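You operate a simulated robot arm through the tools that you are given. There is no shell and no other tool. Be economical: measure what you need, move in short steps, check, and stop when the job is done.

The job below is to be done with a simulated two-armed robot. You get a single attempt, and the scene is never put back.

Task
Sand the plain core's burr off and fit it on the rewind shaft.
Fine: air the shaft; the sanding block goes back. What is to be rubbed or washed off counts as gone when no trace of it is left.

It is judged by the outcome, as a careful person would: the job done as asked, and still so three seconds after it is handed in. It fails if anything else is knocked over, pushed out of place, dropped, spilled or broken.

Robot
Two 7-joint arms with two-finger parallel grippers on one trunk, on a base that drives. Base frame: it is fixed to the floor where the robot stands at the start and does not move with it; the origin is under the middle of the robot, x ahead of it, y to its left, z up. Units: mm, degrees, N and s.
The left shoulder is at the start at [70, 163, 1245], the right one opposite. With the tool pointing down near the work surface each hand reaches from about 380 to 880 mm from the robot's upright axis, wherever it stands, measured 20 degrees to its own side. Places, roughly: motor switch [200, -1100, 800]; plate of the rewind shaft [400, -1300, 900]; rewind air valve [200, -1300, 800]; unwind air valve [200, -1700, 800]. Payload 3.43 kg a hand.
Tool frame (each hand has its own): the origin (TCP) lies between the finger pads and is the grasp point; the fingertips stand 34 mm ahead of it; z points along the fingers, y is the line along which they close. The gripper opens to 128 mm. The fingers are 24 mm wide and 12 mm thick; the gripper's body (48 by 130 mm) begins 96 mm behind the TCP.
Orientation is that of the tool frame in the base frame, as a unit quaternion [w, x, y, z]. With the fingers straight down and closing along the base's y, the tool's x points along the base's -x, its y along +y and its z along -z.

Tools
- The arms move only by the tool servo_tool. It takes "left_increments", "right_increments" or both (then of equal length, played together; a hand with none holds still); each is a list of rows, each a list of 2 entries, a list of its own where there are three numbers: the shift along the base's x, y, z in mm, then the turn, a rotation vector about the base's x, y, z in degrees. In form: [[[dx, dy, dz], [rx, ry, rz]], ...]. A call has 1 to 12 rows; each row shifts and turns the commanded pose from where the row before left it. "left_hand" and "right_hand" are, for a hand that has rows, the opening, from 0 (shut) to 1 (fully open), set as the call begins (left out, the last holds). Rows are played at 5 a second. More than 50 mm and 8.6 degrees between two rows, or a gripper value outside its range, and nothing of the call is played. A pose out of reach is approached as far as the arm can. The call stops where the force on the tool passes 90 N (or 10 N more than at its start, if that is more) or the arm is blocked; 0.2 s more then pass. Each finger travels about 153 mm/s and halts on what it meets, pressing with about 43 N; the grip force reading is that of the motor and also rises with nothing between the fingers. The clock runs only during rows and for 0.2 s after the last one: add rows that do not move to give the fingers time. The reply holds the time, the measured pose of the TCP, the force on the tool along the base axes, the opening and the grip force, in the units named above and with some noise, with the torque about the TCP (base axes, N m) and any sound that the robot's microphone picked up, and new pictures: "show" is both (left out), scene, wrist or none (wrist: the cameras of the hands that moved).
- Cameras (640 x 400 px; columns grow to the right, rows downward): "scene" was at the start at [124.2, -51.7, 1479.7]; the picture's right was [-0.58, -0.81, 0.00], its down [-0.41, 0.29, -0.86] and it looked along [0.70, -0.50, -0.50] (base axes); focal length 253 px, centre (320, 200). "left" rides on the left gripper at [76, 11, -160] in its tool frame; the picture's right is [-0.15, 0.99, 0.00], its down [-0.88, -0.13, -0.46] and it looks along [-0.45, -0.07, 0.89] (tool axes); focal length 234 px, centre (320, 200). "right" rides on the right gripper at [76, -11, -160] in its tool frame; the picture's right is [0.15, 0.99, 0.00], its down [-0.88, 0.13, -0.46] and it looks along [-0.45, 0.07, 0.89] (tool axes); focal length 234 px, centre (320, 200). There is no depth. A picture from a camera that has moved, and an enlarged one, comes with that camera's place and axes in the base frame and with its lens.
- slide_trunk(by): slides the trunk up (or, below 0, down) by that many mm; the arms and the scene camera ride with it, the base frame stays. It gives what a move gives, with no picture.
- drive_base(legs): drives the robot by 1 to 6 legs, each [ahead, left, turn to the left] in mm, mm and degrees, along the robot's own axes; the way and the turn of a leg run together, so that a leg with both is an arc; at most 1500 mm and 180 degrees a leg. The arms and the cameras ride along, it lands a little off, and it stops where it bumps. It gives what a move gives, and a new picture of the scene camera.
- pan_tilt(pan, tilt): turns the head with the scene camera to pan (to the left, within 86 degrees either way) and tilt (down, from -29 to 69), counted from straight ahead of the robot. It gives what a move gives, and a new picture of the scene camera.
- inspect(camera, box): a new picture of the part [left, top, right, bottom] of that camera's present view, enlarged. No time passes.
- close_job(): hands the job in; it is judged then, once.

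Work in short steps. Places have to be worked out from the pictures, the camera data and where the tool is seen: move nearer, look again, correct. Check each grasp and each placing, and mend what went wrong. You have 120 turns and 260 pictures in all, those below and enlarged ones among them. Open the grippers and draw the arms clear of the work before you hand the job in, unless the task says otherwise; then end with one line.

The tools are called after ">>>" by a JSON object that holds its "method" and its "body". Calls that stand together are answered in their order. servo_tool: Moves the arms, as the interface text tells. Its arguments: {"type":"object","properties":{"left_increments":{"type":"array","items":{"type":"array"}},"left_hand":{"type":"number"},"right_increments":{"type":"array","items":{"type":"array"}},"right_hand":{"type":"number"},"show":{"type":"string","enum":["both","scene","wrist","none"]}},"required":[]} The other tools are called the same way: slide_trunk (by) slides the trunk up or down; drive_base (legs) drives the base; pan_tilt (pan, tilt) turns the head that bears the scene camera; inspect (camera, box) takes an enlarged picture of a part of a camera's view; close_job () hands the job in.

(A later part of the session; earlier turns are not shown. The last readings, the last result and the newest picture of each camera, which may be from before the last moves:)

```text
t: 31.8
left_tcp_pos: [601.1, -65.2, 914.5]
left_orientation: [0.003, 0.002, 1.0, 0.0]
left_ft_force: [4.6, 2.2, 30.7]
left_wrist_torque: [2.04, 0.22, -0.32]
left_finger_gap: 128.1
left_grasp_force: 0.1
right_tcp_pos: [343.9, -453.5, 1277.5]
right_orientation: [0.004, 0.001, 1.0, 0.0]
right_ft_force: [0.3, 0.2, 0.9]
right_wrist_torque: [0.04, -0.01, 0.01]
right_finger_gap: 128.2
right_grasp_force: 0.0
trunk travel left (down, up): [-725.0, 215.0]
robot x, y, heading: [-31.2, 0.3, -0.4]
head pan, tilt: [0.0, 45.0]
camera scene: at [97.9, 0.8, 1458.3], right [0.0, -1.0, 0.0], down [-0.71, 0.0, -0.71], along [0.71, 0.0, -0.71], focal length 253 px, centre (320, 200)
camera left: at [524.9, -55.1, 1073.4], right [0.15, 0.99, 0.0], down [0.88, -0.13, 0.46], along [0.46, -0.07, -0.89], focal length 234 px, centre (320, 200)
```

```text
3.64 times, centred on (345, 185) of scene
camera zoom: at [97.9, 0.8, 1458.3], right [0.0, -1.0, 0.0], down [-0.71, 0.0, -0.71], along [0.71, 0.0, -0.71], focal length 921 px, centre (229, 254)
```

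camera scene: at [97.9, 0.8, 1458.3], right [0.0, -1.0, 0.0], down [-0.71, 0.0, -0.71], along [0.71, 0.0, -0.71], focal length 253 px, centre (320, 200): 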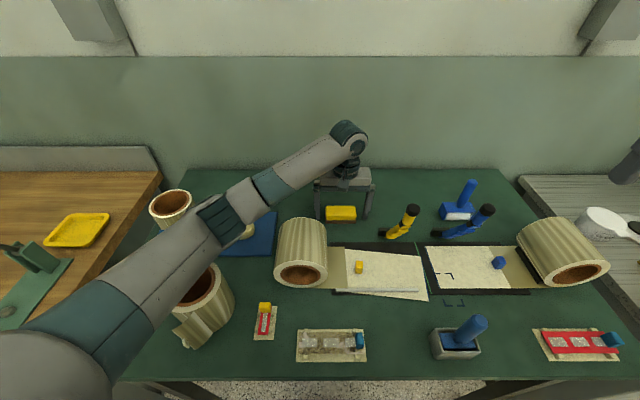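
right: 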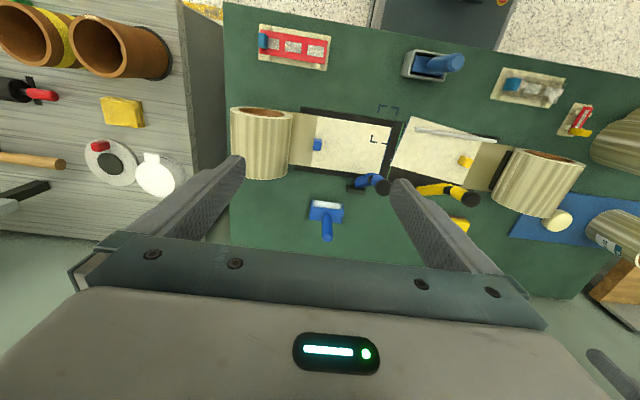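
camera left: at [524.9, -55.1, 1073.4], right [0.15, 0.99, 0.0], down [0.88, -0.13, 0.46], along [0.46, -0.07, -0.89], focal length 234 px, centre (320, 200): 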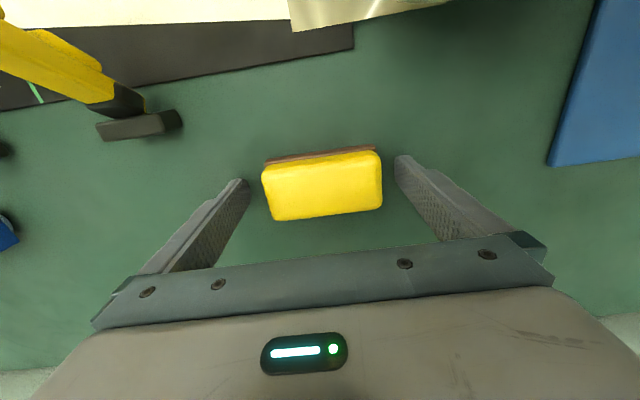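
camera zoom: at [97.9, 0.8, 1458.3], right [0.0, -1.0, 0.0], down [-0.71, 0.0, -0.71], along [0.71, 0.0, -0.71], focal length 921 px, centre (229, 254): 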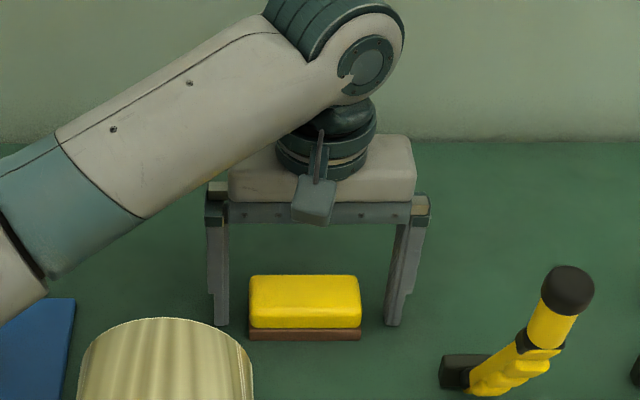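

The fingertip touched the bench (surface ≈ 880 here). I raise 10 mm and close on the block's ends.

>>> {"method": "servo_tool", "body": {"left_increments": [[[0, 0, 8], [0, 0, 0]], [[0, 0, 4], [0, 0, 0]], [[0, 0, 0], [0, 0, 0]]], "left_hand": 1, "show": "none"}}

>>> {"method": "servo_tool", "body": {"left_increments": [[[0, 0, 0], [0, 0, 0]], [[0, 0, 0], [0, 0, 0]], [[0, 0, 0], [0, 0, 0]], [[0, 0, 0], [0, 0, 0]]], "left_hand": 0.5, "show": "wrist"}}

>>> {"method": "inspect", "body": {"camera": "scene", "box": [290, 130, 400, 240]}}

```text
t: 32.6
left_tcp_pos: [599.8, -65.3, 920.8]
left_orientation: [-0.001, 0.002, 1.0, 0.0]
left_ft_force: [1.0, 0.8, 0.4]
left_wrist_torque: [0.0, 0.01, 0.02]
left_finger_gap: 128.1
left_grasp_force: 0.0
right_tcp_pos: [346.7, -453.9, 1275.8]
right_orientation: [0.001, 0.002, 1.0, 0.0]
right_ft_force: [-0.1, -0.1, 0.5]
right_wrist_torque: [0.01, 0.01, 0.0]
right_finger_gap: 127.9
right_grasp_force: 0.0
trunk travel left (down, up): [-725.0, 215.0]
robot x, y, heading: [-28.2, -1.5, -0.2]
head pan, tilt: [0.0, 45.0]
```

```text
t: 33.6
left_tcp_pos: [599.9, -66.5, 921.3]
left_orientation: [0.0, 0.002, 1.0, 0.0]
left_ft_force: [0.3, -0.6, 0.4]
left_wrist_torque: [-0.02, 0.03, 0.01]
left_finger_gap: 89.3
left_grasp_force: 42.7
right_tcp_pos: [346.4, -454.4, 1277.0]
right_orientation: [0.001, 0.002, 1.0, 0.0]
right_ft_force: [-0.2, -0.3, 0.6]
right_wrist_torque: [0.01, -0.04, -0.03]
right_finger_gap: 128.1
right_grasp_force: 0.1
trunk travel left (down, up): [-725.0, 215.0]
robot x, y, heading: [-33.6, 0.3, -0.3]
head pan, tilt: [0.0, 45.0]
camera left: at [524.6, -55.5, 1081.2], right [0.15, 0.99, 0.0], down [0.88, -0.13, 0.46], along [0.45, -0.07, -0.89], focal length 234 px, centre (320, 200)
```

left: 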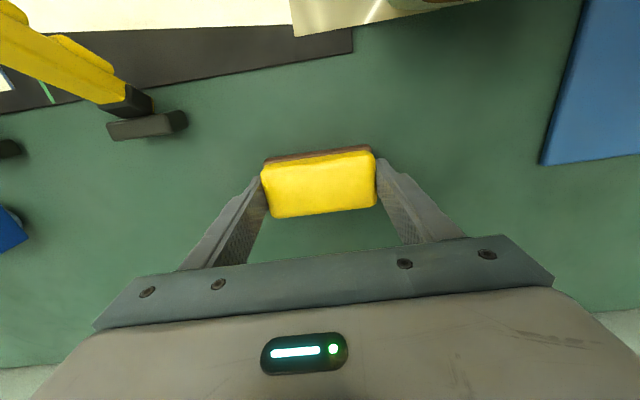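

```text
3.64 times, centred on (345, 185) of scene
camera zoom: at [100.4, 0.6, 1457.5], right [0.0, -1.0, 0.0], down [-0.71, 0.0, -0.71], along [0.71, 0.0, -0.71], focal length 921 px, centre (229, 254)
```

zoom: 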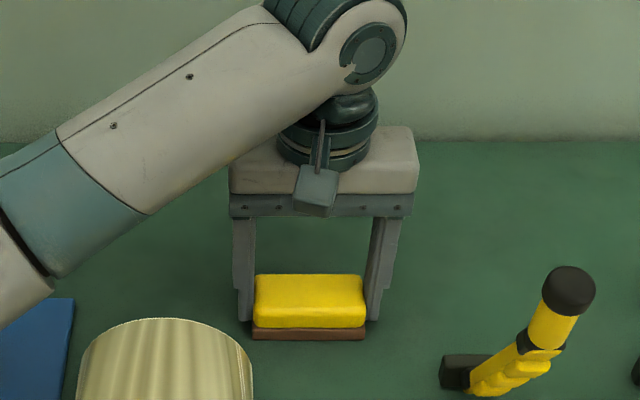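

Gripped (gap 89 mm). I lift straight up and check the block's underside.

>>> {"method": "servo_tool", "body": {"left_increments": [[[0, 0, 20], [0, 0, 0]], [[0, 0, 50], [0, 0, 0]], [[0, 0, 50], [0, 0, 0]], [[0, 0, 50], [0, 0, 0]], [[0, 0, 50], [0, 0, 0]], [[0, 0, 50], [0, 0, 0]], [[0, 0, 40], [0, 0, 0]], [[0, 0, 0], [0, 0, 0]]], "left_hand": 0.5, "show": "scene"}}

>>> {"method": "inspect", "body": {"camera": "scene", "box": [280, 40, 400, 160]}}

```text
t: 35.4
left_tcp_pos: [601.5, -68.6, 1232.8]
left_orientation: [-0.001, 0.002, 1.0, 0.0]
left_ft_force: [0.3, -1.0, 0.0]
left_wrist_torque: [0.01, 0.01, 0.02]
left_finger_gap: 88.9
left_grasp_force: 43.4
right_tcp_pos: [346.8, -453.4, 1276.9]
right_orientation: [0.001, 0.002, 1.0, 0.0]
right_ft_force: [0.6, 0.9, -0.4]
right_wrist_torque: [-0.03, 0.0, 0.0]
right_finger_gap: 127.9
right_grasp_force: 0.0
trunk travel left (down, up): [-725.0, 215.0]
robot x, y, heading: [-29.3, 1.2, -0.2]
head pan, tilt: [0.0, 45.0]
camera scene: at [101.0, 0.8, 1457.4], right [0.0, -1.0, 0.0], down [-0.71, 0.0, -0.71], along [0.71, 0.0, -0.71], focal length 253 px, centre (320, 200)
```

scene: 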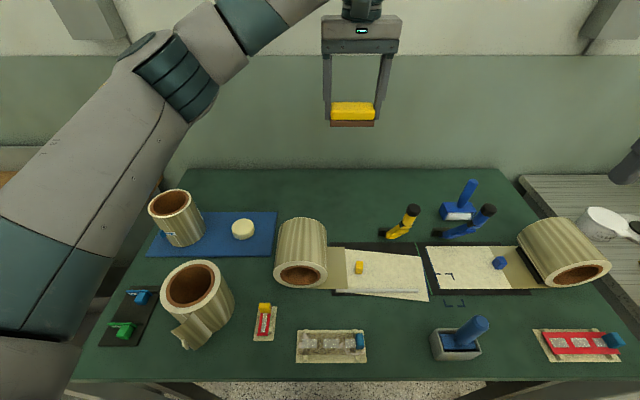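

```text
3.33 times, centred on (340, 100) of scene
camera zoom: at [101.0, 0.8, 1457.4], right [0.0, -1.0, 0.0], down [-0.71, 0.0, -0.71], along [0.71, 0.0, -0.71], focal length 844 px, centre (253, 533)
```

zoom: 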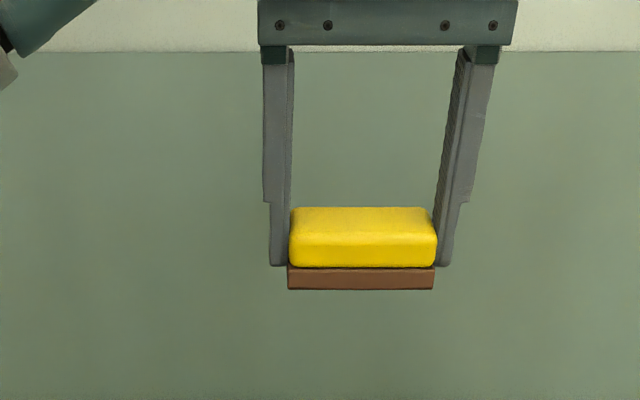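

The block is held level with its brown abrasive ~10 mm below the fingertips. I raise the trunk and drive to the gray bench.

>>> {"method": "slide_trunk", "body": {"by": 200}}

>>> {"method": "drive_base", "body": {"legs": [[-195, 0, 0], [0, -1050, 0]]}}

>>> {"method": "pan_tilt", "body": {"pan": 15, "tilt": 50}}

```text
t: 37.6
left_tcp_pos: [600.4, -68.1, 1432.4]
left_orientation: [0.001, 0.001, 1.0, 0.0]
left_ft_force: [0.9, -0.6, -1.1]
left_wrist_torque: [0.0, -0.01, -0.01]
left_finger_gap: 88.9
left_grasp_force: 43.1
right_tcp_pos: [345.2, -455.0, 1475.5]
right_orientation: [0.002, 0.002, 1.0, 0.0]
right_ft_force: [-0.4, -0.4, 0.6]
right_wrist_torque: [-0.03, 0.03, -0.04]
right_finger_gap: 127.9
right_grasp_force: 0.2
trunk travel left (down, up): [-925.0, 15.0]
robot x, y, heading: [-30.8, -1.8, -0.1]
head pan, tilt: [0.0, 45.0]
```

```text
t: 44.3
left_tcp_pos: [392.1, -1154.0, 1433.8]
left_orientation: [0.0, 0.008, 1.0, 0.001]
left_ft_force: [-0.3, 0.6, -0.6]
left_wrist_torque: [-0.01, 0.02, 0.02]
left_finger_gap: 89.0
left_grasp_force: 43.3
right_tcp_pos: [131.8, -1535.9, 1477.0]
right_orientation: [0.001, 0.009, 1.0, 0.0]
right_ft_force: [-0.2, 0.3, -0.4]
right_wrist_torque: [-0.01, 0.01, 0.03]
right_finger_gap: 127.9
right_grasp_force: 0.1
trunk travel left (down, up): [-925.0, 15.0]
robot x, y, heading: [-243.8, -1075.6, -1.0]
head pan, tilt: [0.0, 45.0]
camera scene: at [-107.8, -1077.7, 1657.5], right [-0.02, -1.0, 0.0], down [-0.71, 0.01, -0.71], along [0.71, -0.01, -0.71], focal length 253 px, centre (320, 200)
```

scene: 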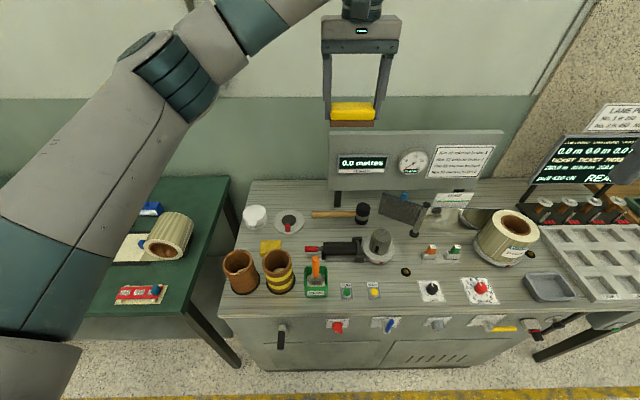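

```text
t: 45.1
left_tcp_pos: [392.1, -1155.1, 1432.7]
left_orientation: [0.0, 0.008, 1.0, 0.0]
left_ft_force: [0.2, 0.4, -0.3]
left_wrist_torque: [0.01, 0.01, -0.02]
left_finger_gap: 88.9
left_grasp_force: 43.2
right_tcp_pos: [131.6, -1536.6, 1477.2]
right_orientation: [0.002, 0.009, 1.0, 0.0]
right_ft_force: [-0.2, 0.1, 0.2]
right_wrist_torque: [-0.02, 0.01, 0.0]
right_finger_gap: 128.1
right_grasp_force: 0.1
trunk travel left (down, up): [-925.0, 15.0]
robot x, y, heading: [-241.1, -1077.9, -0.9]
head pan, tilt: [15.0, 50.0]
camera scene: at [-114.4, -1059.0, 1650.6], right [0.24, -0.97, 0.0], down [-0.74, -0.18, -0.64], along [0.62, 0.16, -0.77], focal length 253 px, centre (320, 200)
```

scene: 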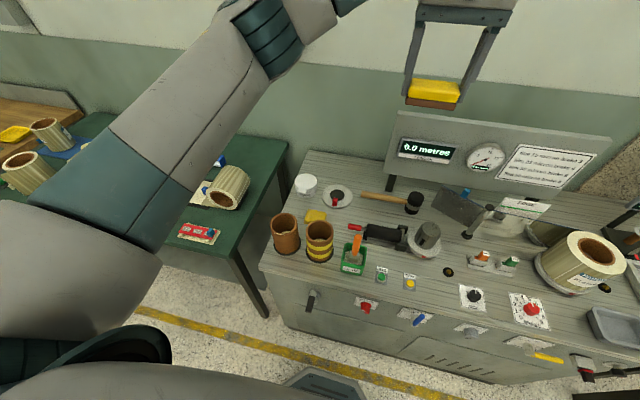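

I zoom on the cores for localization.

>>> {"method": "inspect", "body": {"camera": "scene", "box": [255, 195, 345, 275]}}

>>> {"method": "inspect", "body": {"camera": "left", "box": [320, 0, 640, 200]}}

```text
5.00 times, centred on (300, 235) of scene
camera zoom: at [-114.4, -1059.0, 1650.6], right [0.24, -0.97, 0.0], down [-0.74, -0.18, -0.64], along [0.62, 0.16, -0.77], focal length 1266 px, centre (420, 25)
```

zoom: 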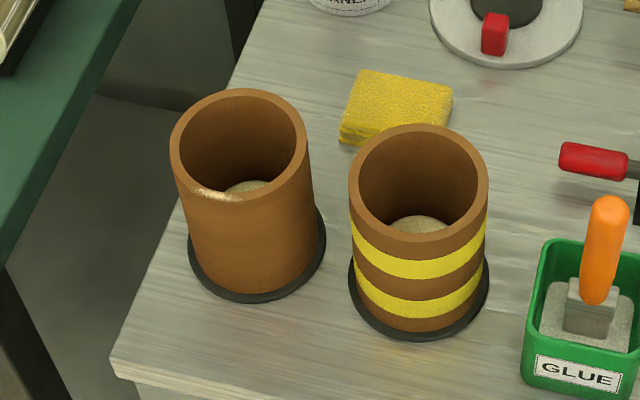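

```text
2.00 times, centred on (480, 100) of left
camera zoom: at [316.6, -1143.5, 1593.0], right [0.16, 0.99, 0.0], down [0.88, -0.15, 0.46], along [0.45, -0.07, -0.89], focal length 468 px, centre (0, 400)
```

zoom: 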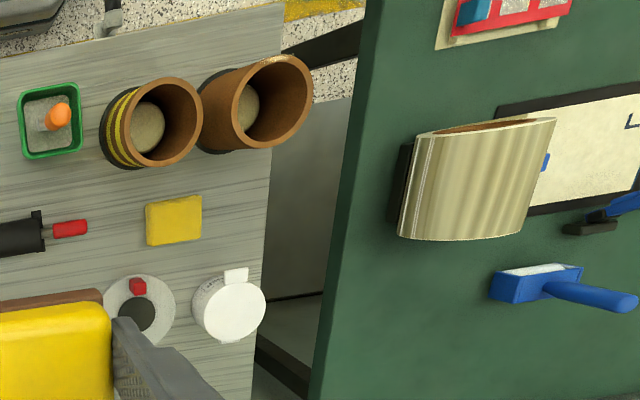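

Rim centre of the plain core ≈ (307, -829, 972), ~89 mm outer dia, burr on its −x side. I move the left hand over it while high, then lower the trunk.

>>> {"method": "servo_tool", "body": {"left_increments": [[[-14, 41, 0], [0, 0, 0]], [[-14, 41, 0], [0, 0, 0]], [[-14, 41, 0], [0, 0, 0]], [[-14, 41, 0], [0, 0, 0]], [[-14, 41, 0], [0, 0, 0]], [[-14, 41, 0], [0, 0, 0]], [[-14, 42, 0], [0, 0, 0]], [[-9, 42, 0], [0, -0.9, 0]], [[0, 0, 0], [0, 0, 0]]], "left_hand": 0.5, "show": "none"}}

>>> {"method": "slide_trunk", "body": {"by": -200}}

>>> {"method": "pan_tilt", "body": {"pan": 20, "tilt": 40}}

>>> {"method": "inspect", "body": {"camera": "left", "box": [0, 0, 640, 400]}}

```text
t: 47.1
left_tcp_pos: [284.1, -823.4, 1434.7]
left_orientation: [0.008, 0.009, 1.0, 0.001]
left_ft_force: [0.6, 0.3, -1.5]
left_wrist_torque: [-0.01, 0.03, -0.04]
left_finger_gap: 89.1
left_grasp_force: 43.1
right_tcp_pos: [132.2, -1537.1, 1476.0]
right_orientation: [0.002, 0.009, 1.0, 0.001]
right_ft_force: [0.1, 0.1, -0.1]
right_wrist_torque: [0.0, 0.0, -0.01]
right_finger_gap: 128.0
right_grasp_force: 0.1
trunk travel left (down, up): [-925.0, 15.0]
robot x, y, heading: [-243.2, -1081.0, -1.1]
head pan, tilt: [15.0, 50.0]
```

```text
t: 49.2
left_tcp_pos: [283.0, -823.1, 1234.7]
left_orientation: [0.008, 0.009, 1.0, 0.0]
left_ft_force: [-1.0, 0.2, -1.0]
left_wrist_torque: [0.0, 0.0, 0.04]
left_finger_gap: 88.9
left_grasp_force: 43.3
right_tcp_pos: [130.5, -1535.7, 1276.9]
right_orientation: [0.002, 0.009, 1.0, 0.0]
right_ft_force: [-0.3, 0.5, 0.5]
right_wrist_torque: [0.0, 0.02, 0.02]
right_finger_gap: 128.1
right_grasp_force: 0.1
trunk travel left (down, up): [-725.0, 215.0]
robot x, y, heading: [-238.2, -1072.5, -1.1]
head pan, tilt: [15.0, 50.0]
```

```text
t: 50.0
left_tcp_pos: [284.6, -823.0, 1234.5]
left_orientation: [0.007, 0.009, 1.0, 0.0]
left_ft_force: [0.2, -0.9, -0.8]
left_wrist_torque: [-0.04, 0.01, -0.02]
left_finger_gap: 88.7
left_grasp_force: 43.7
right_tcp_pos: [132.1, -1536.8, 1276.0]
right_orientation: [0.001, 0.009, 1.0, 0.0]
right_ft_force: [-0.2, -0.4, 0.8]
right_wrist_torque: [-0.04, -0.01, 0.0]
right_finger_gap: 127.8
right_grasp_force: 0.0
trunk travel left (down, up): [-725.0, 215.0]
robot x, y, heading: [-238.3, -1079.8, -0.9]
head pan, tilt: [20.0, 40.0]
camera scene: at [-108.9, -1049.5, 1464.7], right [0.33, -0.95, 0.0], down [-0.61, -0.21, -0.77], along [0.72, 0.25, -0.64], focal length 253 px, centre (320, 200)
```

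scene: 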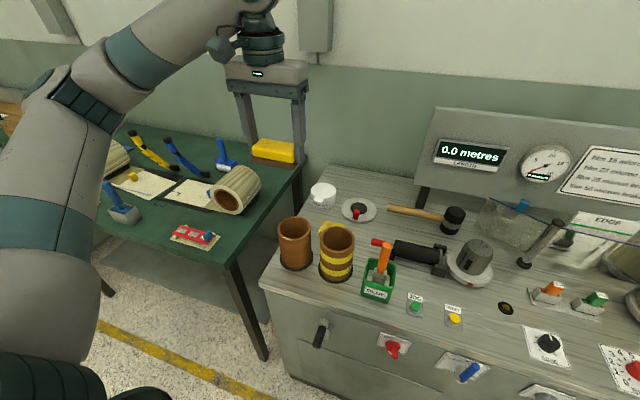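

```text
1.00 times, centred on (320, 200) of left
camera zoom: at [206.5, -812.0, 1393.1], right [0.16, 0.99, 0.0], down [0.87, -0.15, 0.47], along [0.46, -0.07, -0.88], focal length 234 px, centre (320, 200)
```

zoom: 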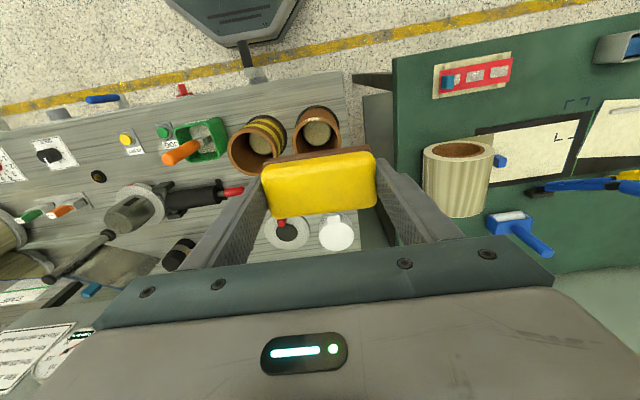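

I correct the small tilt and descend to just above the rim (TCP ≈1040).

>>> {"method": "servo_tool", "body": {"left_increments": [[[0, 0, -45], [0, 0.9, 1.0]], [[0, 0, -45], [0, 0, 0]], [[0, 0, -45], [0, 0, 0]], [[0, 0, -45], [0, 0, 0]], [[0, 0, -15], [0, 0, 0]], [[0, 0, 0], [0, 0, 0]]], "left_hand": 0.5, "show": "both"}}

>>> {"method": "inspect", "body": {"camera": "scene", "box": [240, 180, 360, 280]}}

```text
t: 51.4
left_tcp_pos: [283.6, -826.4, 1039.2]
left_orientation: [0.0, 0.0, 1.0, 0.0]
left_ft_force: [0.5, -0.5, -0.4]
left_wrist_torque: [0.02, -0.01, 0.04]
left_finger_gap: 89.1
left_grasp_force: 43.5
right_tcp_pos: [131.4, -1537.0, 1276.8]
right_orientation: [0.001, 0.008, 1.0, 0.0]
right_ft_force: [0.8, 0.5, -0.2]
right_wrist_torque: [0.03, -0.01, 0.01]
right_finger_gap: 127.8
right_grasp_force: 0.0
trunk travel left (down, up): [-725.0, 215.0]
robot x, y, heading: [-237.9, -1079.3, -0.9]
head pan, tilt: [20.0, 40.0]
camera scene: at [-108.9, -1049.7, 1464.7], right [0.33, -0.95, 0.0], down [-0.61, -0.21, -0.77], along [0.72, 0.25, -0.64], focal length 253 px, centre (320, 200)
camera left: at [207.9, -815.2, 1199.1], right [0.15, 0.99, 0.0], down [0.88, -0.13, 0.46], along [0.45, -0.07, -0.89], focal length 234 px, centre (320, 200)
```

scene: 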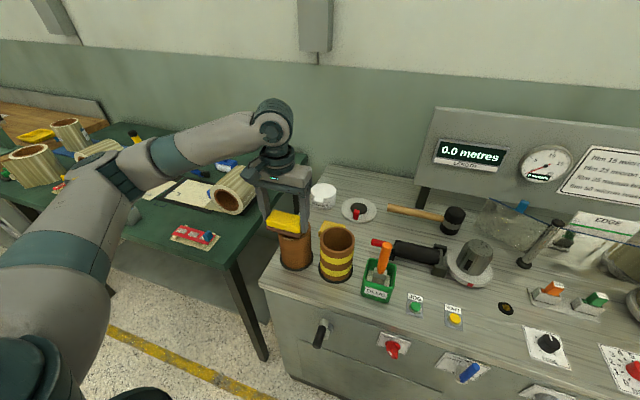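
left: 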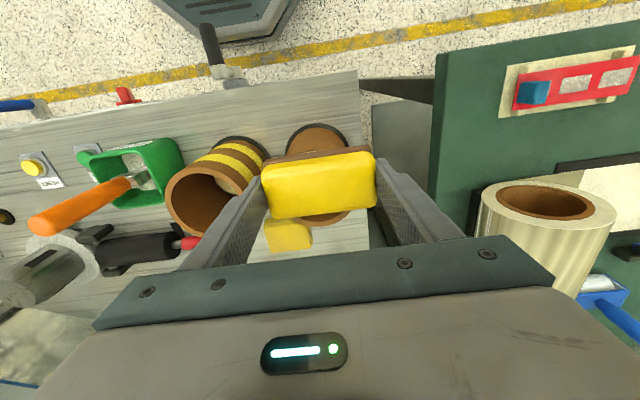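

```text
4.00 times, centred on (300, 230) of scene
camera zoom: at [-108.9, -1049.7, 1464.7], right [0.33, -0.95, 0.0], down [-0.61, -0.21, -0.77], along [0.72, 0.25, -0.64], focal length 1013 px, centre (400, 80)
```

zoom: 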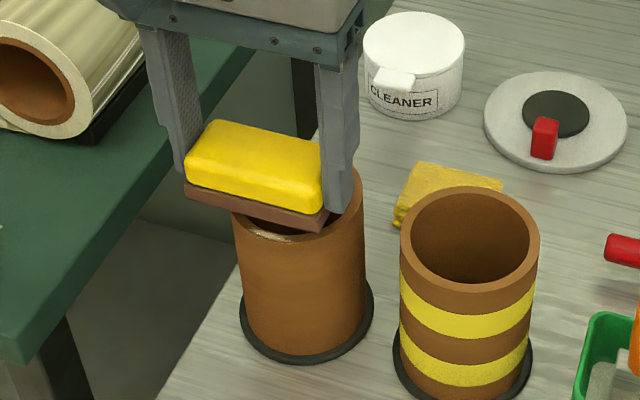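

The block hovers above the rim, burr still visible on the near edge. I shift slightly to −x so the abrasive covers it, and lower in small steps to contact.

>>> {"method": "servo_tool", "body": {"left_increments": [[[-8, 0, -10], [0, 0, 0]], [[0, 0, -5], [0, 0, 0]], [[0, 0, -4], [0, 0, 0]], [[0, 0, 0], [0, 0, 0]]], "left_hand": 0.5, "show": "none"}}

>>> {"method": "inspect", "body": {"camera": "scene", "box": [240, 180, 360, 280]}}

```text
t: 52.4
left_tcp_pos: [276.2, -825.1, 1020.1]
left_orientation: [0.0, 0.0, 1.0, 0.0]
left_ft_force: [0.0, 0.1, -2.0]
left_wrist_torque: [-0.02, 0.01, 0.01]
left_finger_gap: 89.0
left_grasp_force: 43.7
right_tcp_pos: [131.6, -1535.8, 1277.7]
right_orientation: [0.002, 0.008, 1.0, 0.0]
right_ft_force: [-0.3, -0.1, -0.1]
right_wrist_torque: [0.0, -0.01, -0.02]
right_finger_gap: 128.1
right_grasp_force: 0.0
trunk travel left (down, up): [-725.0, 215.0]
robot x, y, heading: [-240.1, -1076.5, -1.0]
head pan, tilt: [20.0, 40.0]
```

```text
4.00 times, centred on (300, 230) of scene
camera zoom: at [-109.0, -1049.5, 1464.7], right [0.33, -0.95, 0.0], down [-0.61, -0.21, -0.77], along [0.72, 0.25, -0.64], focal length 1013 px, centre (400, 80)
```

zoom: 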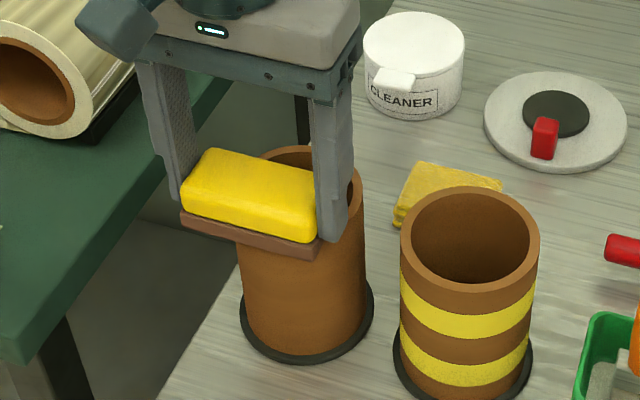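

Still no contact (bottom is close). I lower further by 2 mm steps.

>>> {"method": "servo_tool", "body": {"left_increments": [[[0, 0, -2], [0, 0, 0]], [[0, 0, -2], [0, 0, 0]], [[0, 0, -2], [0, 0, 0]], [[0, 0, 0], [0, 0, 0]]], "left_hand": 0.5, "show": "none"}}

```text
t: 53.4
left_tcp_pos: [276.5, -823.9, 1016.2]
left_orientation: [0.003, 0.0, 1.0, 0.0]
left_ft_force: [1.9, 3.7, 24.0]
left_wrist_torque: [0.21, -0.16, -0.02]
left_finger_gap: 88.9
left_grasp_force: 42.9
right_tcp_pos: [130.8, -1537.4, 1276.8]
right_orientation: [0.003, 0.009, 1.0, 0.001]
right_ft_force: [-0.1, 0.5, -0.4]
right_wrist_torque: [-0.03, -0.02, 0.03]
right_finger_gap: 128.0
right_grasp_force: 0.1
trunk travel left (down, up): [-725.0, 215.0]
robot x, y, heading: [-241.5, -1074.5, -1.0]
head pan, tilt: [20.0, 40.0]
```

Contact at TCP ≈1016.5 with 24 N. I ease slightly and make rubbing strokes.

>>> {"method": "servo_tool", "body": {"left_increments": [[[0, 0, 1.5], [0, 0, 0]], [[-10, 0, 0], [0, 0, 0]], [[10, 0, 0], [0, 0, 0]], [[10, 0, 0], [0, 0, 0]], [[-10, 0, 0], [0, 0, 0]], [[-10, 0, 0], [0, 0, 0]], [[10, 0, 0], [0, 0, 0]], [[10, 0, 0], [0, 0, 0]], [[-10, 0, 0], [0, 0, 0]], [[0, 8, 0], [0, 0, 0]], [[0, -8, 0], [0, 0, 0]], [[0, 0, 0], [0, 0, 0]]], "left_hand": 0.5, "show": "none"}}

>>> {"method": "servo_tool", "body": {"left_increments": [[[0, 0, 15], [0, 0, 0]], [[20, 0, 15], [0, 0, 0]], [[30, 0, 10], [0, 0, 0]], [[0, 0, 0], [0, 0, 0]]], "left_hand": 0.5, "show": "wrist"}}

>>> {"method": "inspect", "body": {"camera": "scene", "box": [260, 200, 340, 270]}}

```text
t: 56.0
left_tcp_pos: [274.1, -824.4, 1015.7]
left_orientation: [0.0, 0.0, 1.0, 0.001]
left_ft_force: [-0.9, 4.4, 9.7]
left_wrist_torque: [0.14, 0.1, -0.04]
left_finger_gap: 88.7
left_grasp_force: 43.1
right_tcp_pos: [130.3, -1537.4, 1277.0]
right_orientation: [0.002, 0.008, 1.0, 0.0]
right_ft_force: [-0.4, -0.1, -0.2]
right_wrist_torque: [0.0, 0.03, 0.02]
right_finger_gap: 127.9
right_grasp_force: 0.0
trunk travel left (down, up): [-725.0, 215.0]
robot x, y, heading: [-239.7, -1078.8, -1.0]
head pan, tilt: [20.0, 40.0]
```

```text
t: 57.0
left_tcp_pos: [325.0, -824.0, 1055.4]
left_orientation: [0.0, 0.0, 1.0, 0.0]
left_ft_force: [0.2, 0.2, -1.0]
left_wrist_torque: [-0.05, 0.0, 0.01]
left_finger_gap: 89.0
left_grasp_force: 43.7
right_tcp_pos: [130.7, -1536.1, 1277.4]
right_orientation: [0.002, 0.009, 1.0, 0.0]
right_ft_force: [-0.6, 1.0, 0.5]
right_wrist_torque: [0.02, -0.01, 0.02]
right_finger_gap: 128.2
right_grasp_force: 0.1
trunk travel left (down, up): [-725.0, 215.0]
robot x, y, heading: [-236.3, -1082.3, -0.9]
head pan, tilt: [20.0, 40.0]
camera left: at [249.5, -813.1, 1214.4], right [0.15, 0.99, 0.0], down [0.88, -0.13, 0.46], along [0.45, -0.07, -0.89], focal length 234 px, centre (320, 200)
```

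left: 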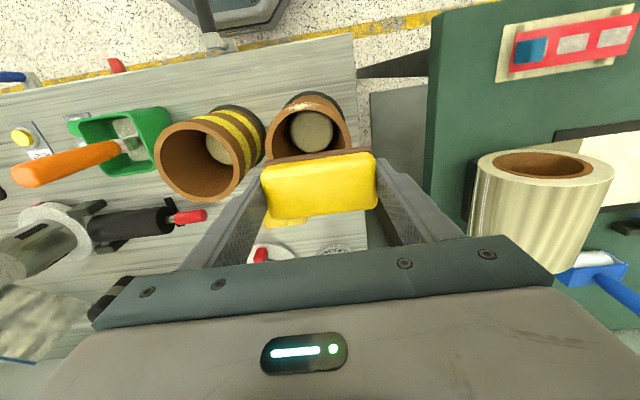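

```text
5.71 times, centred on (300, 235) of scene
camera zoom: at [-109.6, -1049.2, 1464.8], right [0.33, -0.95, 0.0], down [-0.61, -0.21, -0.77], along [0.72, 0.25, -0.64], focal length 1447 px, centre (434, 0)
```

zoom: 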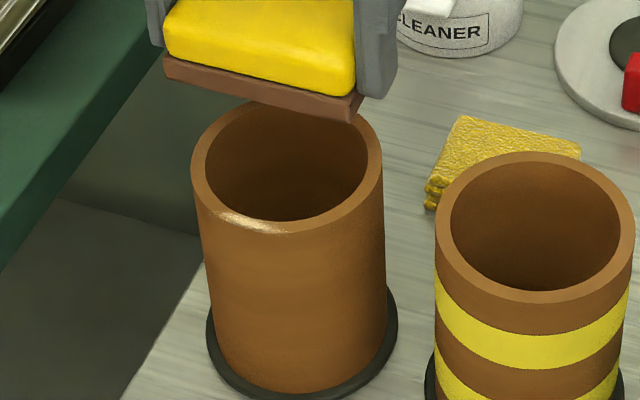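

>>> {"method": "inspect", "body": {"camera": "scene", "box": [280, 225, 310, 245]}}

>>> {"method": "inspect", "body": {"camera": "left", "box": [260, 85, 360, 155]}}

```text
16.00 times, centred on (295, 235) of scene
camera zoom: at [-109.6, -1049.2, 1464.8], right [0.33, -0.95, 0.0], down [-0.61, -0.21, -0.77], along [0.72, 0.25, -0.64], focal length 4051 px, centre (720, -360)
```

zoom: 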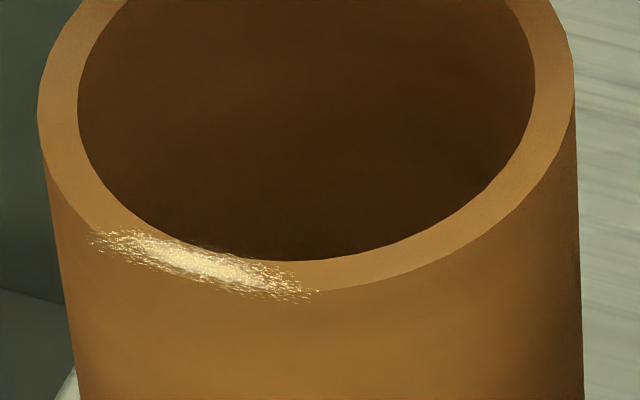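

```text
5.71 times, centred on (310, 120) of left
camera zoom: at [249.5, -813.1, 1214.4], right [0.15, 0.99, 0.0], down [0.88, -0.13, 0.46], along [0.45, -0.07, -0.89], focal length 1338 px, centre (377, 657)
```

zoom: 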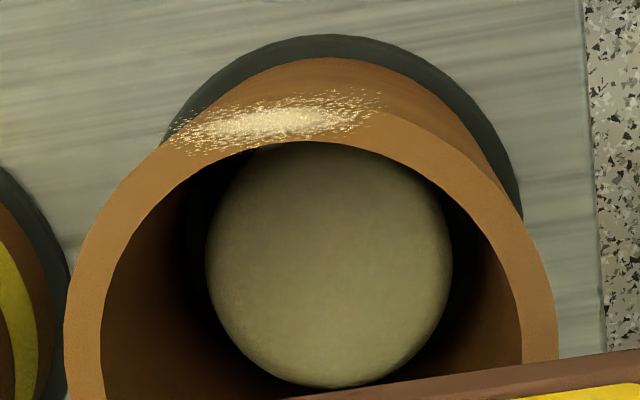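

The burr (x≈269, y −851…−817) still shows. I rub again with more force and more strokes, then compare.

>>> {"method": "servo_tool", "body": {"left_increments": [[[-30, -6, -10], [0, 0, 0]], [[-25, 0, -15], [0, 0, 0]], [[0, 0, -13], [0, 0, 0]], [[0, 0, -3], [0, 0, 0]], [[0, 0, -1], [0, 0, 0]], [[0, 0, 0], [0, 0, 0]]], "left_hand": 0.5, "show": "none"}}

>>> {"method": "servo_tool", "body": {"left_increments": [[[15, 0, 0], [0, 0, 0]], [[-15, 0, 0], [0, 0, 0]], [[-15, 0, 0], [0, 0, 0]], [[15, 0, 0], [0, 0, 0]], [[15, 0, 0], [0, 0, 0]], [[-15, 0, 0], [0, 0, 0]], [[-15, 0, 0], [0, 0, 0]], [[15, 0, 0], [0, 0, 0]], [[15, 0, 0], [0, 0, 0]], [[-15, 0, 0], [0, 0, 0]], [[-15, 0, 0], [0, 0, 0]], [[15, 0, 0], [0, 0, 0]]], "left_hand": 0.5, "show": "none"}}

>>> {"method": "servo_tool", "body": {"left_increments": [[[0, 0, 15], [0, 0, 0]], [[30, 0, 15], [0, 0, 0]], [[25, 6, 10], [0, 0, 0]], [[0, 0, 0], [0, 0, 0]]], "left_hand": 0.5, "show": "none"}}

>>> {"method": "inspect", "body": {"camera": "scene", "box": [280, 225, 310, 245]}}

>>> {"method": "inspect", "body": {"camera": "left", "box": [260, 85, 360, 155]}}

```text
t: 58.4
left_tcp_pos: [271.0, -830.9, 1015.3]
left_orientation: [0.001, 0.0, 1.0, 0.0]
left_ft_force: [-0.1, -0.3, 5.6]
left_wrist_torque: [-0.1, 0.07, -0.03]
left_finger_gap: 89.3
left_grasp_force: 43.1
right_tcp_pos: [130.8, -1537.7, 1277.6]
right_orientation: [0.002, 0.009, 1.0, 0.001]
right_ft_force: [0.3, 0.3, 0.7]
right_wrist_torque: [-0.01, -0.01, -0.04]
right_finger_gap: 128.2
right_grasp_force: 0.0
trunk travel left (down, up): [-725.0, 215.0]
robot x, y, heading: [-234.8, -1076.0, -1.1]
head pan, tilt: [20.0, 40.0]
```

```text
t: 61.0
left_tcp_pos: [269.4, -829.1, 1013.4]
left_orientation: [-0.001, 0.0, 1.0, 0.0]
left_ft_force: [-0.4, -0.2, -0.4]
left_wrist_torque: [-0.01, 0.04, -0.01]
left_finger_gap: 89.1
left_grasp_force: 42.8
right_tcp_pos: [132.3, -1536.6, 1276.9]
right_orientation: [0.001, 0.009, 1.0, 0.0]
right_ft_force: [-0.3, 0.5, -0.4]
right_wrist_torque: [0.05, -0.01, 0.03]
right_finger_gap: 128.1
right_grasp_force: 0.1
trunk travel left (down, up): [-725.0, 215.0]
robot x, y, heading: [-237.1, -1078.8, -0.7]
head pan, tilt: [20.0, 40.0]
```

```text
t: 62.0
left_tcp_pos: [326.1, -824.4, 1054.6]
left_orientation: [0.0, 0.0, 1.0, -0.001]
left_ft_force: [0.1, 0.8, -0.4]
left_wrist_torque: [-0.02, 0.01, 0.01]
left_finger_gap: 89.0
left_grasp_force: 43.5
right_tcp_pos: [131.8, -1536.1, 1276.5]
right_orientation: [0.001, 0.008, 1.0, -0.001]
right_ft_force: [-0.9, -0.3, 0.0]
right_wrist_torque: [0.01, -0.02, 0.02]
right_finger_gap: 128.1
right_grasp_force: 0.0
trunk travel left (down, up): [-725.0, 215.0]
robot x, y, heading: [-238.6, -1077.3, -1.1]
head pan, tilt: [20.0, 40.0]
```

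```text
16.00 times, centred on (295, 235) of scene
camera zoom: at [-109.3, -1049.5, 1464.8], right [0.33, -0.95, 0.0], down [-0.61, -0.21, -0.77], along [0.72, 0.25, -0.64], focal length 4051 px, centre (720, -360)
```

zoom: 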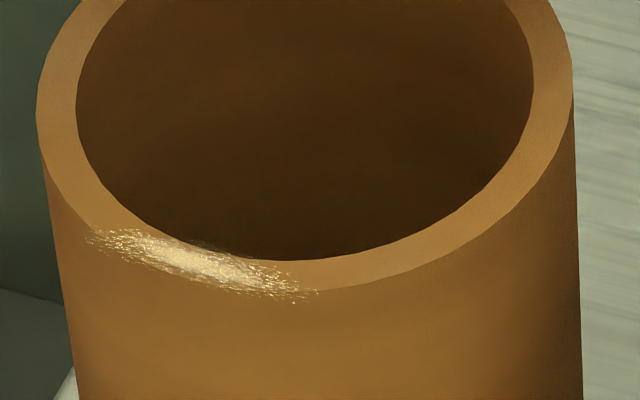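

```text
5.71 times, centred on (310, 120) of left
camera zoom: at [250.2, -813.2, 1213.5], right [0.15, 0.99, 0.0], down [0.88, -0.13, 0.46], along [0.45, -0.07, -0.89], focal length 1338 px, centre (377, 657)
```

zoom: 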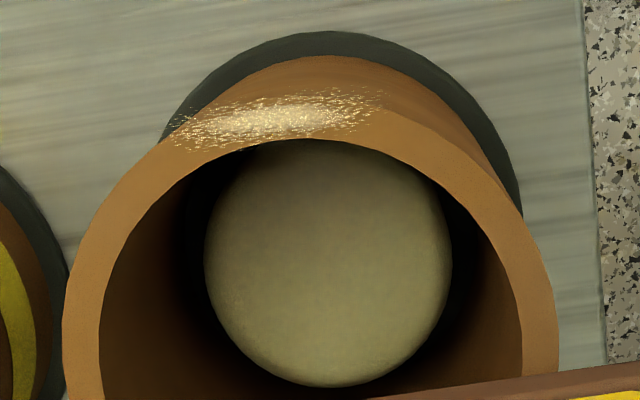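

It's fading (slightly fainter). I press more firmly and do more strokes.

>>> {"method": "servo_tool", "body": {"left_increments": [[[-30, -6, -10], [0, 0, 0]], [[-25, 0, -15], [0, 0, 0]], [[0, 0, -13], [0, 0, 0]], [[0, 0, -4], [0, 0, 0]], [[0, 0, -3], [0, 0, 0]], [[0, 0, 0], [0, 0, 0]]], "left_hand": 0.5, "show": "none"}}

>>> {"method": "servo_tool", "body": {"left_increments": [[[18, 0, 0], [0, 0, 0]], [[-18, 0, 0], [0, 0, 0]], [[-18, 0, 0], [0, 0, 0]], [[18, 0, 0], [0, 0, 0]], [[18, 0, 0], [0, 0, 0]], [[-18, 0, 0], [0, 0, 0]], [[-18, 0, 0], [0, 0, 0]], [[18, 0, 0], [0, 0, 0]], [[18, 0, 0], [0, 0, 0]], [[-18, 0, 0], [0, 0, 0]], [[-18, 0, 0], [0, 0, 0]], [[18, 0, 0], [0, 0, 0]]], "left_hand": 0.5, "show": "none"}}

```text
t: 63.4
left_tcp_pos: [269.1, -831.6, 1013.4]
left_orientation: [0.003, 0.0, 1.0, 0.0]
left_ft_force: [-0.2, 1.8, 34.5]
left_wrist_torque: [0.04, 0.22, 0.0]
left_finger_gap: 89.0
left_grasp_force: 43.4
right_tcp_pos: [129.1, -1537.8, 1276.7]
right_orientation: [0.004, 0.008, 1.0, 0.001]
right_ft_force: [0.6, 0.9, 0.5]
right_wrist_torque: [-0.01, -0.03, 0.0]
right_finger_gap: 128.2
right_grasp_force: 0.1
trunk travel left (down, up): [-725.0, 215.0]
robot x, y, heading: [-238.4, -1078.4, -1.2]
head pan, tilt: [20.0, 40.0]
```

```text
t: 66.0
left_tcp_pos: [269.4, -830.7, 1008.3]
left_orientation: [-0.002, -0.001, 1.0, 0.0]
left_ft_force: [0.0, -0.1, 6.1]
left_wrist_torque: [-0.02, 0.0, 0.0]
left_finger_gap: 89.1
left_grasp_force: 43.5
right_tcp_pos: [131.8, -1537.0, 1275.9]
right_orientation: [0.002, 0.009, 1.0, 0.0]
right_ft_force: [1.1, 0.0, -0.6]
right_wrist_torque: [0.03, 0.02, 0.01]
right_finger_gap: 128.2
right_grasp_force: 0.0
trunk travel left (down, up): [-725.0, 215.0]
robot x, y, heading: [-240.2, -1073.5, -1.2]
head pan, tilt: [20.0, 40.0]
```

The hand sank ~5 mm under the load: the block may be slipping up in the grip. I lift and look.

>>> {"method": "servo_tool", "body": {"left_increments": [[[0, 0, 20], [0, 0, 0]], [[30, 0, 20], [0, 0, 0]], [[25, 6, 10], [0, 0, 0]], [[0, 0, 0], [0, 0, 0]]], "left_hand": 0.5, "show": "none"}}

>>> {"method": "inspect", "body": {"camera": "scene", "box": [250, 185, 340, 255]}}

>>> {"method": "inspect", "body": {"camera": "left", "box": [230, 85, 410, 225]}}

>>> {"method": "inspect", "body": {"camera": "scene", "box": [280, 225, 310, 245]}}

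```text
t: 67.0
left_tcp_pos: [326.8, -824.7, 1058.5]
left_orientation: [0.0, 0.0, 1.0, 0.0]
left_ft_force: [0.9, 0.2, -0.6]
left_wrist_torque: [0.01, 0.02, 0.01]
left_finger_gap: 89.0
left_grasp_force: 43.1
right_tcp_pos: [130.9, -1536.5, 1276.7]
right_orientation: [0.002, 0.009, 1.0, 0.0]
right_ft_force: [-0.4, -0.9, 0.3]
right_wrist_torque: [0.01, -0.02, 0.0]
right_finger_gap: 127.9
right_grasp_force: 0.1
trunk travel left (down, up): [-725.0, 215.0]
robot x, y, heading: [-240.3, -1077.2, -0.9]
head pan, tilt: [20.0, 40.0]
```

```text
5.71 times, centred on (295, 220) of scene
camera zoom: at [-109.2, -1049.4, 1464.8], right [0.33, -0.95, 0.0], down [-0.61, -0.21, -0.77], along [0.72, 0.25, -0.64], focal length 1447 px, centre (463, 86)
```

zoom: 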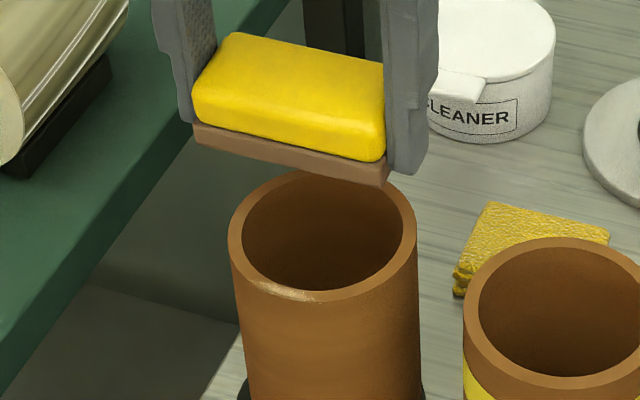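

```text
2.86 times, centred on (320, 155) of left
camera zoom: at [251.0, -814.0, 1219.2], right [0.15, 0.99, 0.0], down [0.88, -0.13, 0.46], along [0.45, -0.07, -0.89], focal length 669 px, centre (320, 329)
```

zoom: 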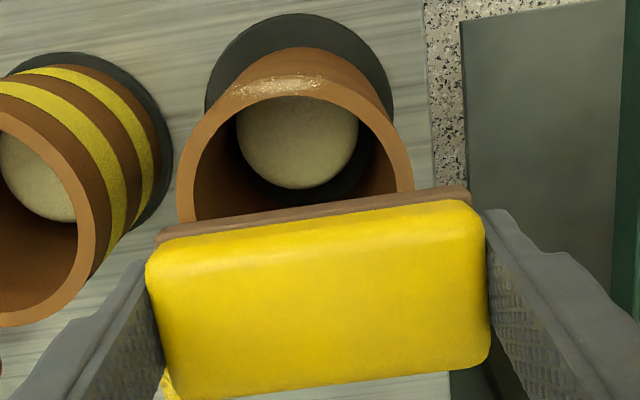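

```text
16.00 times, centred on (295, 235) of scene
camera zoom: at [-109.2, -1049.4, 1464.8], right [0.33, -0.95, 0.0], down [-0.61, -0.21, -0.77], along [0.72, 0.25, -0.64], focal length 4051 px, centre (720, -360)
```

zoom: 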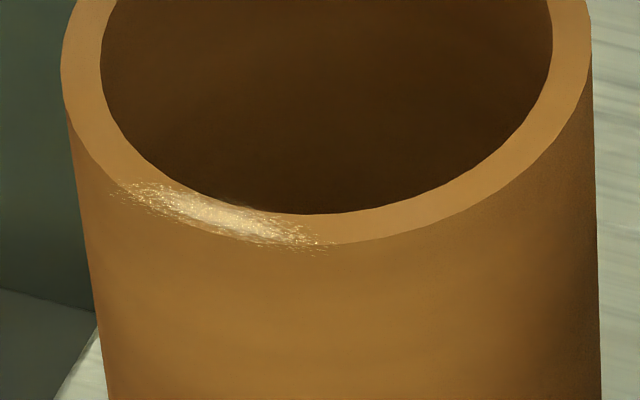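

The burr is clearly fainter; the core slid ~10 mm on its peg (burr now x≈280). I continue with lighter force, centred at x=280.

>>> {"method": "servo_tool", "body": {"left_increments": [[[-25, -6, -15], [0, 0, 0]], [[-22, 0, -20], [0, 0, 0]], [[0, 0, -10], [0, 0, 0]], [[0, 0, -3], [0, 0, 0]], [[0, 0, -2], [0, 0, 0]], [[0, 0, 0], [0, 0, 0]]], "left_hand": 0.5, "show": "none"}}

>>> {"method": "servo_tool", "body": {"left_increments": [[[15, 0, 0], [0, 0, 0]], [[-15, 0, 0], [0, 0, 0]], [[-15, 0, 0], [0, 0, 0]], [[15, 0, 0], [0, 0, 0]], [[15, 0, 0], [0, 0, 0]], [[-15, 0, 0], [0, 0, 0]], [[-15, 0, 0], [0, 0, 0]], [[15, 0, 0], [0, 0, 0]], [[15, 0, 0], [0, 0, 0]], [[-15, 0, 0], [0, 0, 0]], [[-15, 0, 0], [0, 0, 0]], [[15, 0, 0], [0, 0, 0]]], "left_hand": 0.5, "show": "none"}}

```text
t: 68.4
left_tcp_pos: [277.9, -830.6, 1009.7]
left_orientation: [0.001, 0.0, 1.0, 0.0]
left_ft_force: [0.0, 0.9, 2.8]
left_wrist_torque: [0.01, 0.03, -0.02]
left_finger_gap: 88.9
left_grasp_force: 43.1
right_tcp_pos: [131.9, -1536.4, 1277.1]
right_orientation: [0.001, 0.009, 1.0, 0.0]
right_ft_force: [-0.6, -0.5, 0.0]
right_wrist_torque: [0.0, -0.01, 0.03]
right_finger_gap: 127.9
right_grasp_force: 0.1
trunk travel left (down, up): [-725.0, 215.0]
robot x, y, heading: [-240.4, -1076.8, -1.1]
head pan, tilt: [20.0, 40.0]
```

```text
t: 71.0
left_tcp_pos: [280.4, -829.9, 1008.5]
left_orientation: [0.0, -0.001, 1.0, -0.001]
left_ft_force: [1.8, 0.9, 23.0]
left_wrist_torque: [0.05, -0.07, 0.03]
left_finger_gap: 89.1
left_grasp_force: 42.8
right_tcp_pos: [131.6, -1537.6, 1275.7]
right_orientation: [0.002, 0.008, 1.0, 0.001]
right_ft_force: [0.2, 0.4, -0.2]
right_wrist_torque: [0.02, 0.04, 0.0]
right_finger_gap: 127.9
right_grasp_force: 0.0
trunk travel left (down, up): [-725.0, 215.0]
robot x, y, heading: [-238.7, -1074.6, -0.9]
head pan, tilt: [20.0, 40.0]
```

Stable with 3–23 N contact. I continue strokes twice at this height.

>>> {"method": "servo_tool", "body": {"left_increments": [[[15, 0, 0], [0, 0, 0]], [[-15, 0, 0], [0, 0, 0]], [[-15, 0, 0], [0, 0, 0]], [[15, 0, 0], [0, 0, 0]], [[15, 0, 0], [0, 0, 0]], [[-15, 0, 0], [0, 0, 0]], [[-15, 0, 0], [0, 0, 0]], [[15, 0, 0], [0, 0, 0]], [[15, 0, 0], [0, 0, 0]], [[-15, 0, 0], [0, 0, 0]], [[-15, 0, 0], [0, 0, 0]], [[15, 0, 0], [0, 0, 0]]], "left_hand": 0.5, "show": "none"}}

>>> {"method": "servo_tool", "body": {"left_increments": [[[15, 0, 0], [0, 0, 0]], [[-15, 0, 0], [0, 0, 0]], [[-15, 0, 0], [0, 0, 0]], [[15, 0, 0], [0, 0, 0]], [[15, 0, 0], [0, 0, 0]], [[-15, 0, 0], [0, 0, 0]], [[-15, 0, 0], [0, 0, 0]], [[15, 0, 0], [0, 0, 0]], [[0, 0, 15], [0, 0, 0]], [[25, 0, 20], [0, 0, 0]], [[22, 6, 15], [0, 0, 0]], [[0, 0, 0], [0, 0, 0]]], "left_hand": 0.5, "show": "none"}}

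>>> {"method": "inspect", "body": {"camera": "scene", "box": [280, 220, 310, 240]}}

>>> {"method": "inspect", "body": {"camera": "left", "box": [230, 85, 410, 225]}}

```text
t: 73.6
left_tcp_pos: [278.9, -830.4, 1009.1]
left_orientation: [-0.001, 0.001, 1.0, -0.001]
left_ft_force: [1.2, -3.0, 20.7]
left_wrist_torque: [-0.5, -0.07, 0.02]
left_finger_gap: 89.1
left_grasp_force: 42.6
right_tcp_pos: [130.3, -1537.5, 1275.9]
right_orientation: [0.002, 0.008, 1.0, 0.0]
right_ft_force: [0.1, 0.2, 0.0]
right_wrist_torque: [0.02, 0.05, 0.0]
right_finger_gap: 127.8
right_grasp_force: 0.0
trunk travel left (down, up): [-725.0, 215.0]
robot x, y, heading: [-240.4, -1076.6, -1.0]
head pan, tilt: [20.0, 40.0]
```

```text
t: 76.2
left_tcp_pos: [323.1, -823.0, 1060.7]
left_orientation: [0.0, 0.0, 1.0, 0.001]
left_ft_force: [-0.3, 0.3, -1.2]
left_wrist_torque: [-0.01, 0.02, -0.02]
left_finger_gap: 89.1
left_grasp_force: 42.7
right_tcp_pos: [131.4, -1536.2, 1277.1]
right_orientation: [0.002, 0.008, 1.0, 0.0]
right_ft_force: [0.0, 0.3, -0.1]
right_wrist_torque: [-0.03, -0.01, 0.0]
right_finger_gap: 127.9
right_grasp_force: 0.1
trunk travel left (down, up): [-725.0, 215.0]
robot x, y, heading: [-239.1, -1076.0, -0.9]
head pan, tilt: [20.0, 40.0]
```

```text
16.00 times, centred on (295, 230) of scene
camera zoom: at [-109.6, -1049.4, 1464.8], right [0.33, -0.95, 0.0], down [-0.61, -0.21, -0.77], along [0.72, 0.25, -0.64], focal length 4051 px, centre (720, -280)
```

zoom: 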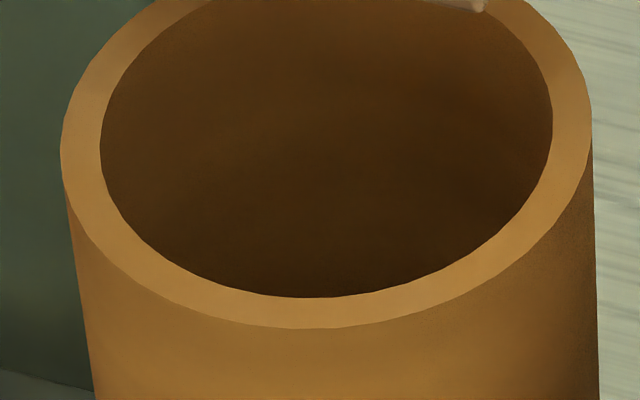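

```text
2.86 times, centred on (320, 155) of left
camera zoom: at [248.6, -812.6, 1218.9], right [0.15, 0.99, 0.0], down [0.88, -0.13, 0.46], along [0.45, -0.07, -0.89], focal length 669 px, centre (320, 329)
```

zoom: 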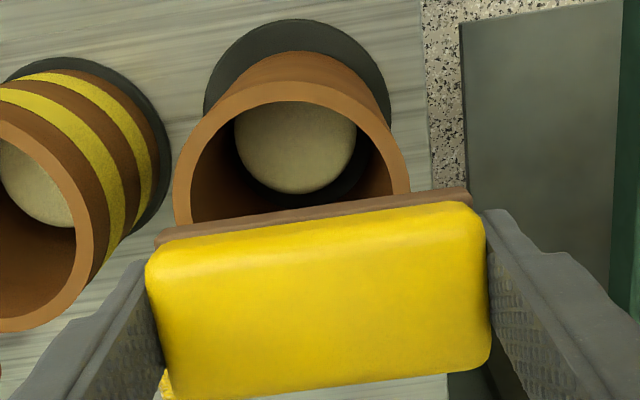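

The near-side burr is gone. Something shows at the far rim; I lift the block clear and inspect all of the rim.

>>> {"method": "servo_tool", "body": {"left_increments": [[[0, 0, 50], [0, 0, 0]], [[0, 0, 50], [0, 0, 0]], [[0, 30, 50], [0, 0, 0]], [[0, 30, 30], [0, 0, 0]], [[0, 0, 0], [0, 0, 0]]], "left_hand": 0.5, "show": "none"}}

>>> {"method": "inspect", "body": {"camera": "scene", "box": [270, 195, 330, 275]}}

>>> {"method": "inspect", "body": {"camera": "left", "box": [220, 60, 420, 180]}}

```text
refused: row 3 steps farther than a row can; nothing moved
```

```text
5.00 times, centred on (300, 235) of scene
camera zoom: at [-109.6, -1049.4, 1464.8], right [0.33, -0.95, 0.0], down [-0.61, -0.21, -0.77], along [0.72, 0.25, -0.64], focal length 1266 px, centre (420, 25)
```

zoom: 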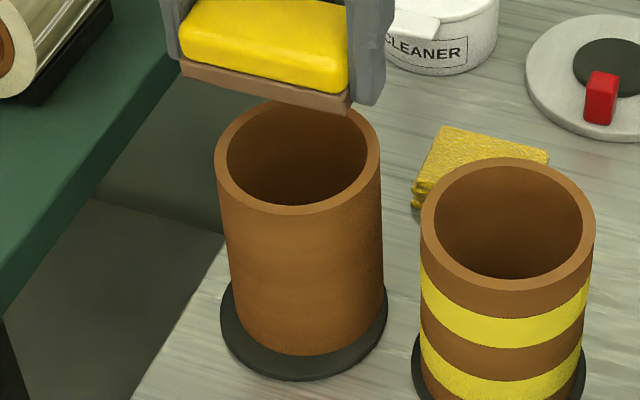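

```text
3.20 times, centred on (320, 120) of left
camera zoom: at [248.6, -812.6, 1218.9], right [0.15, 0.99, 0.0], down [0.88, -0.13, 0.46], along [0.45, -0.07, -0.89], focal length 749 px, centre (320, 456)
```

zoom: 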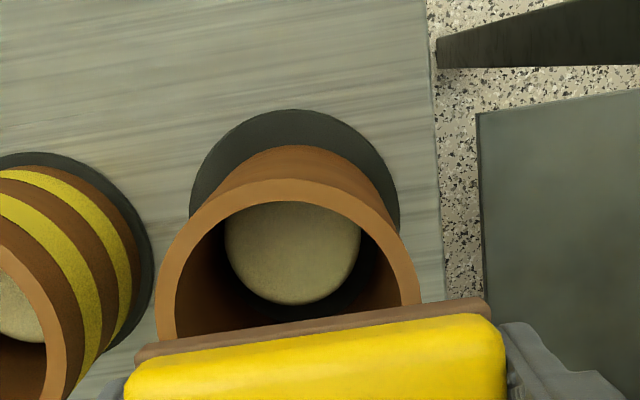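

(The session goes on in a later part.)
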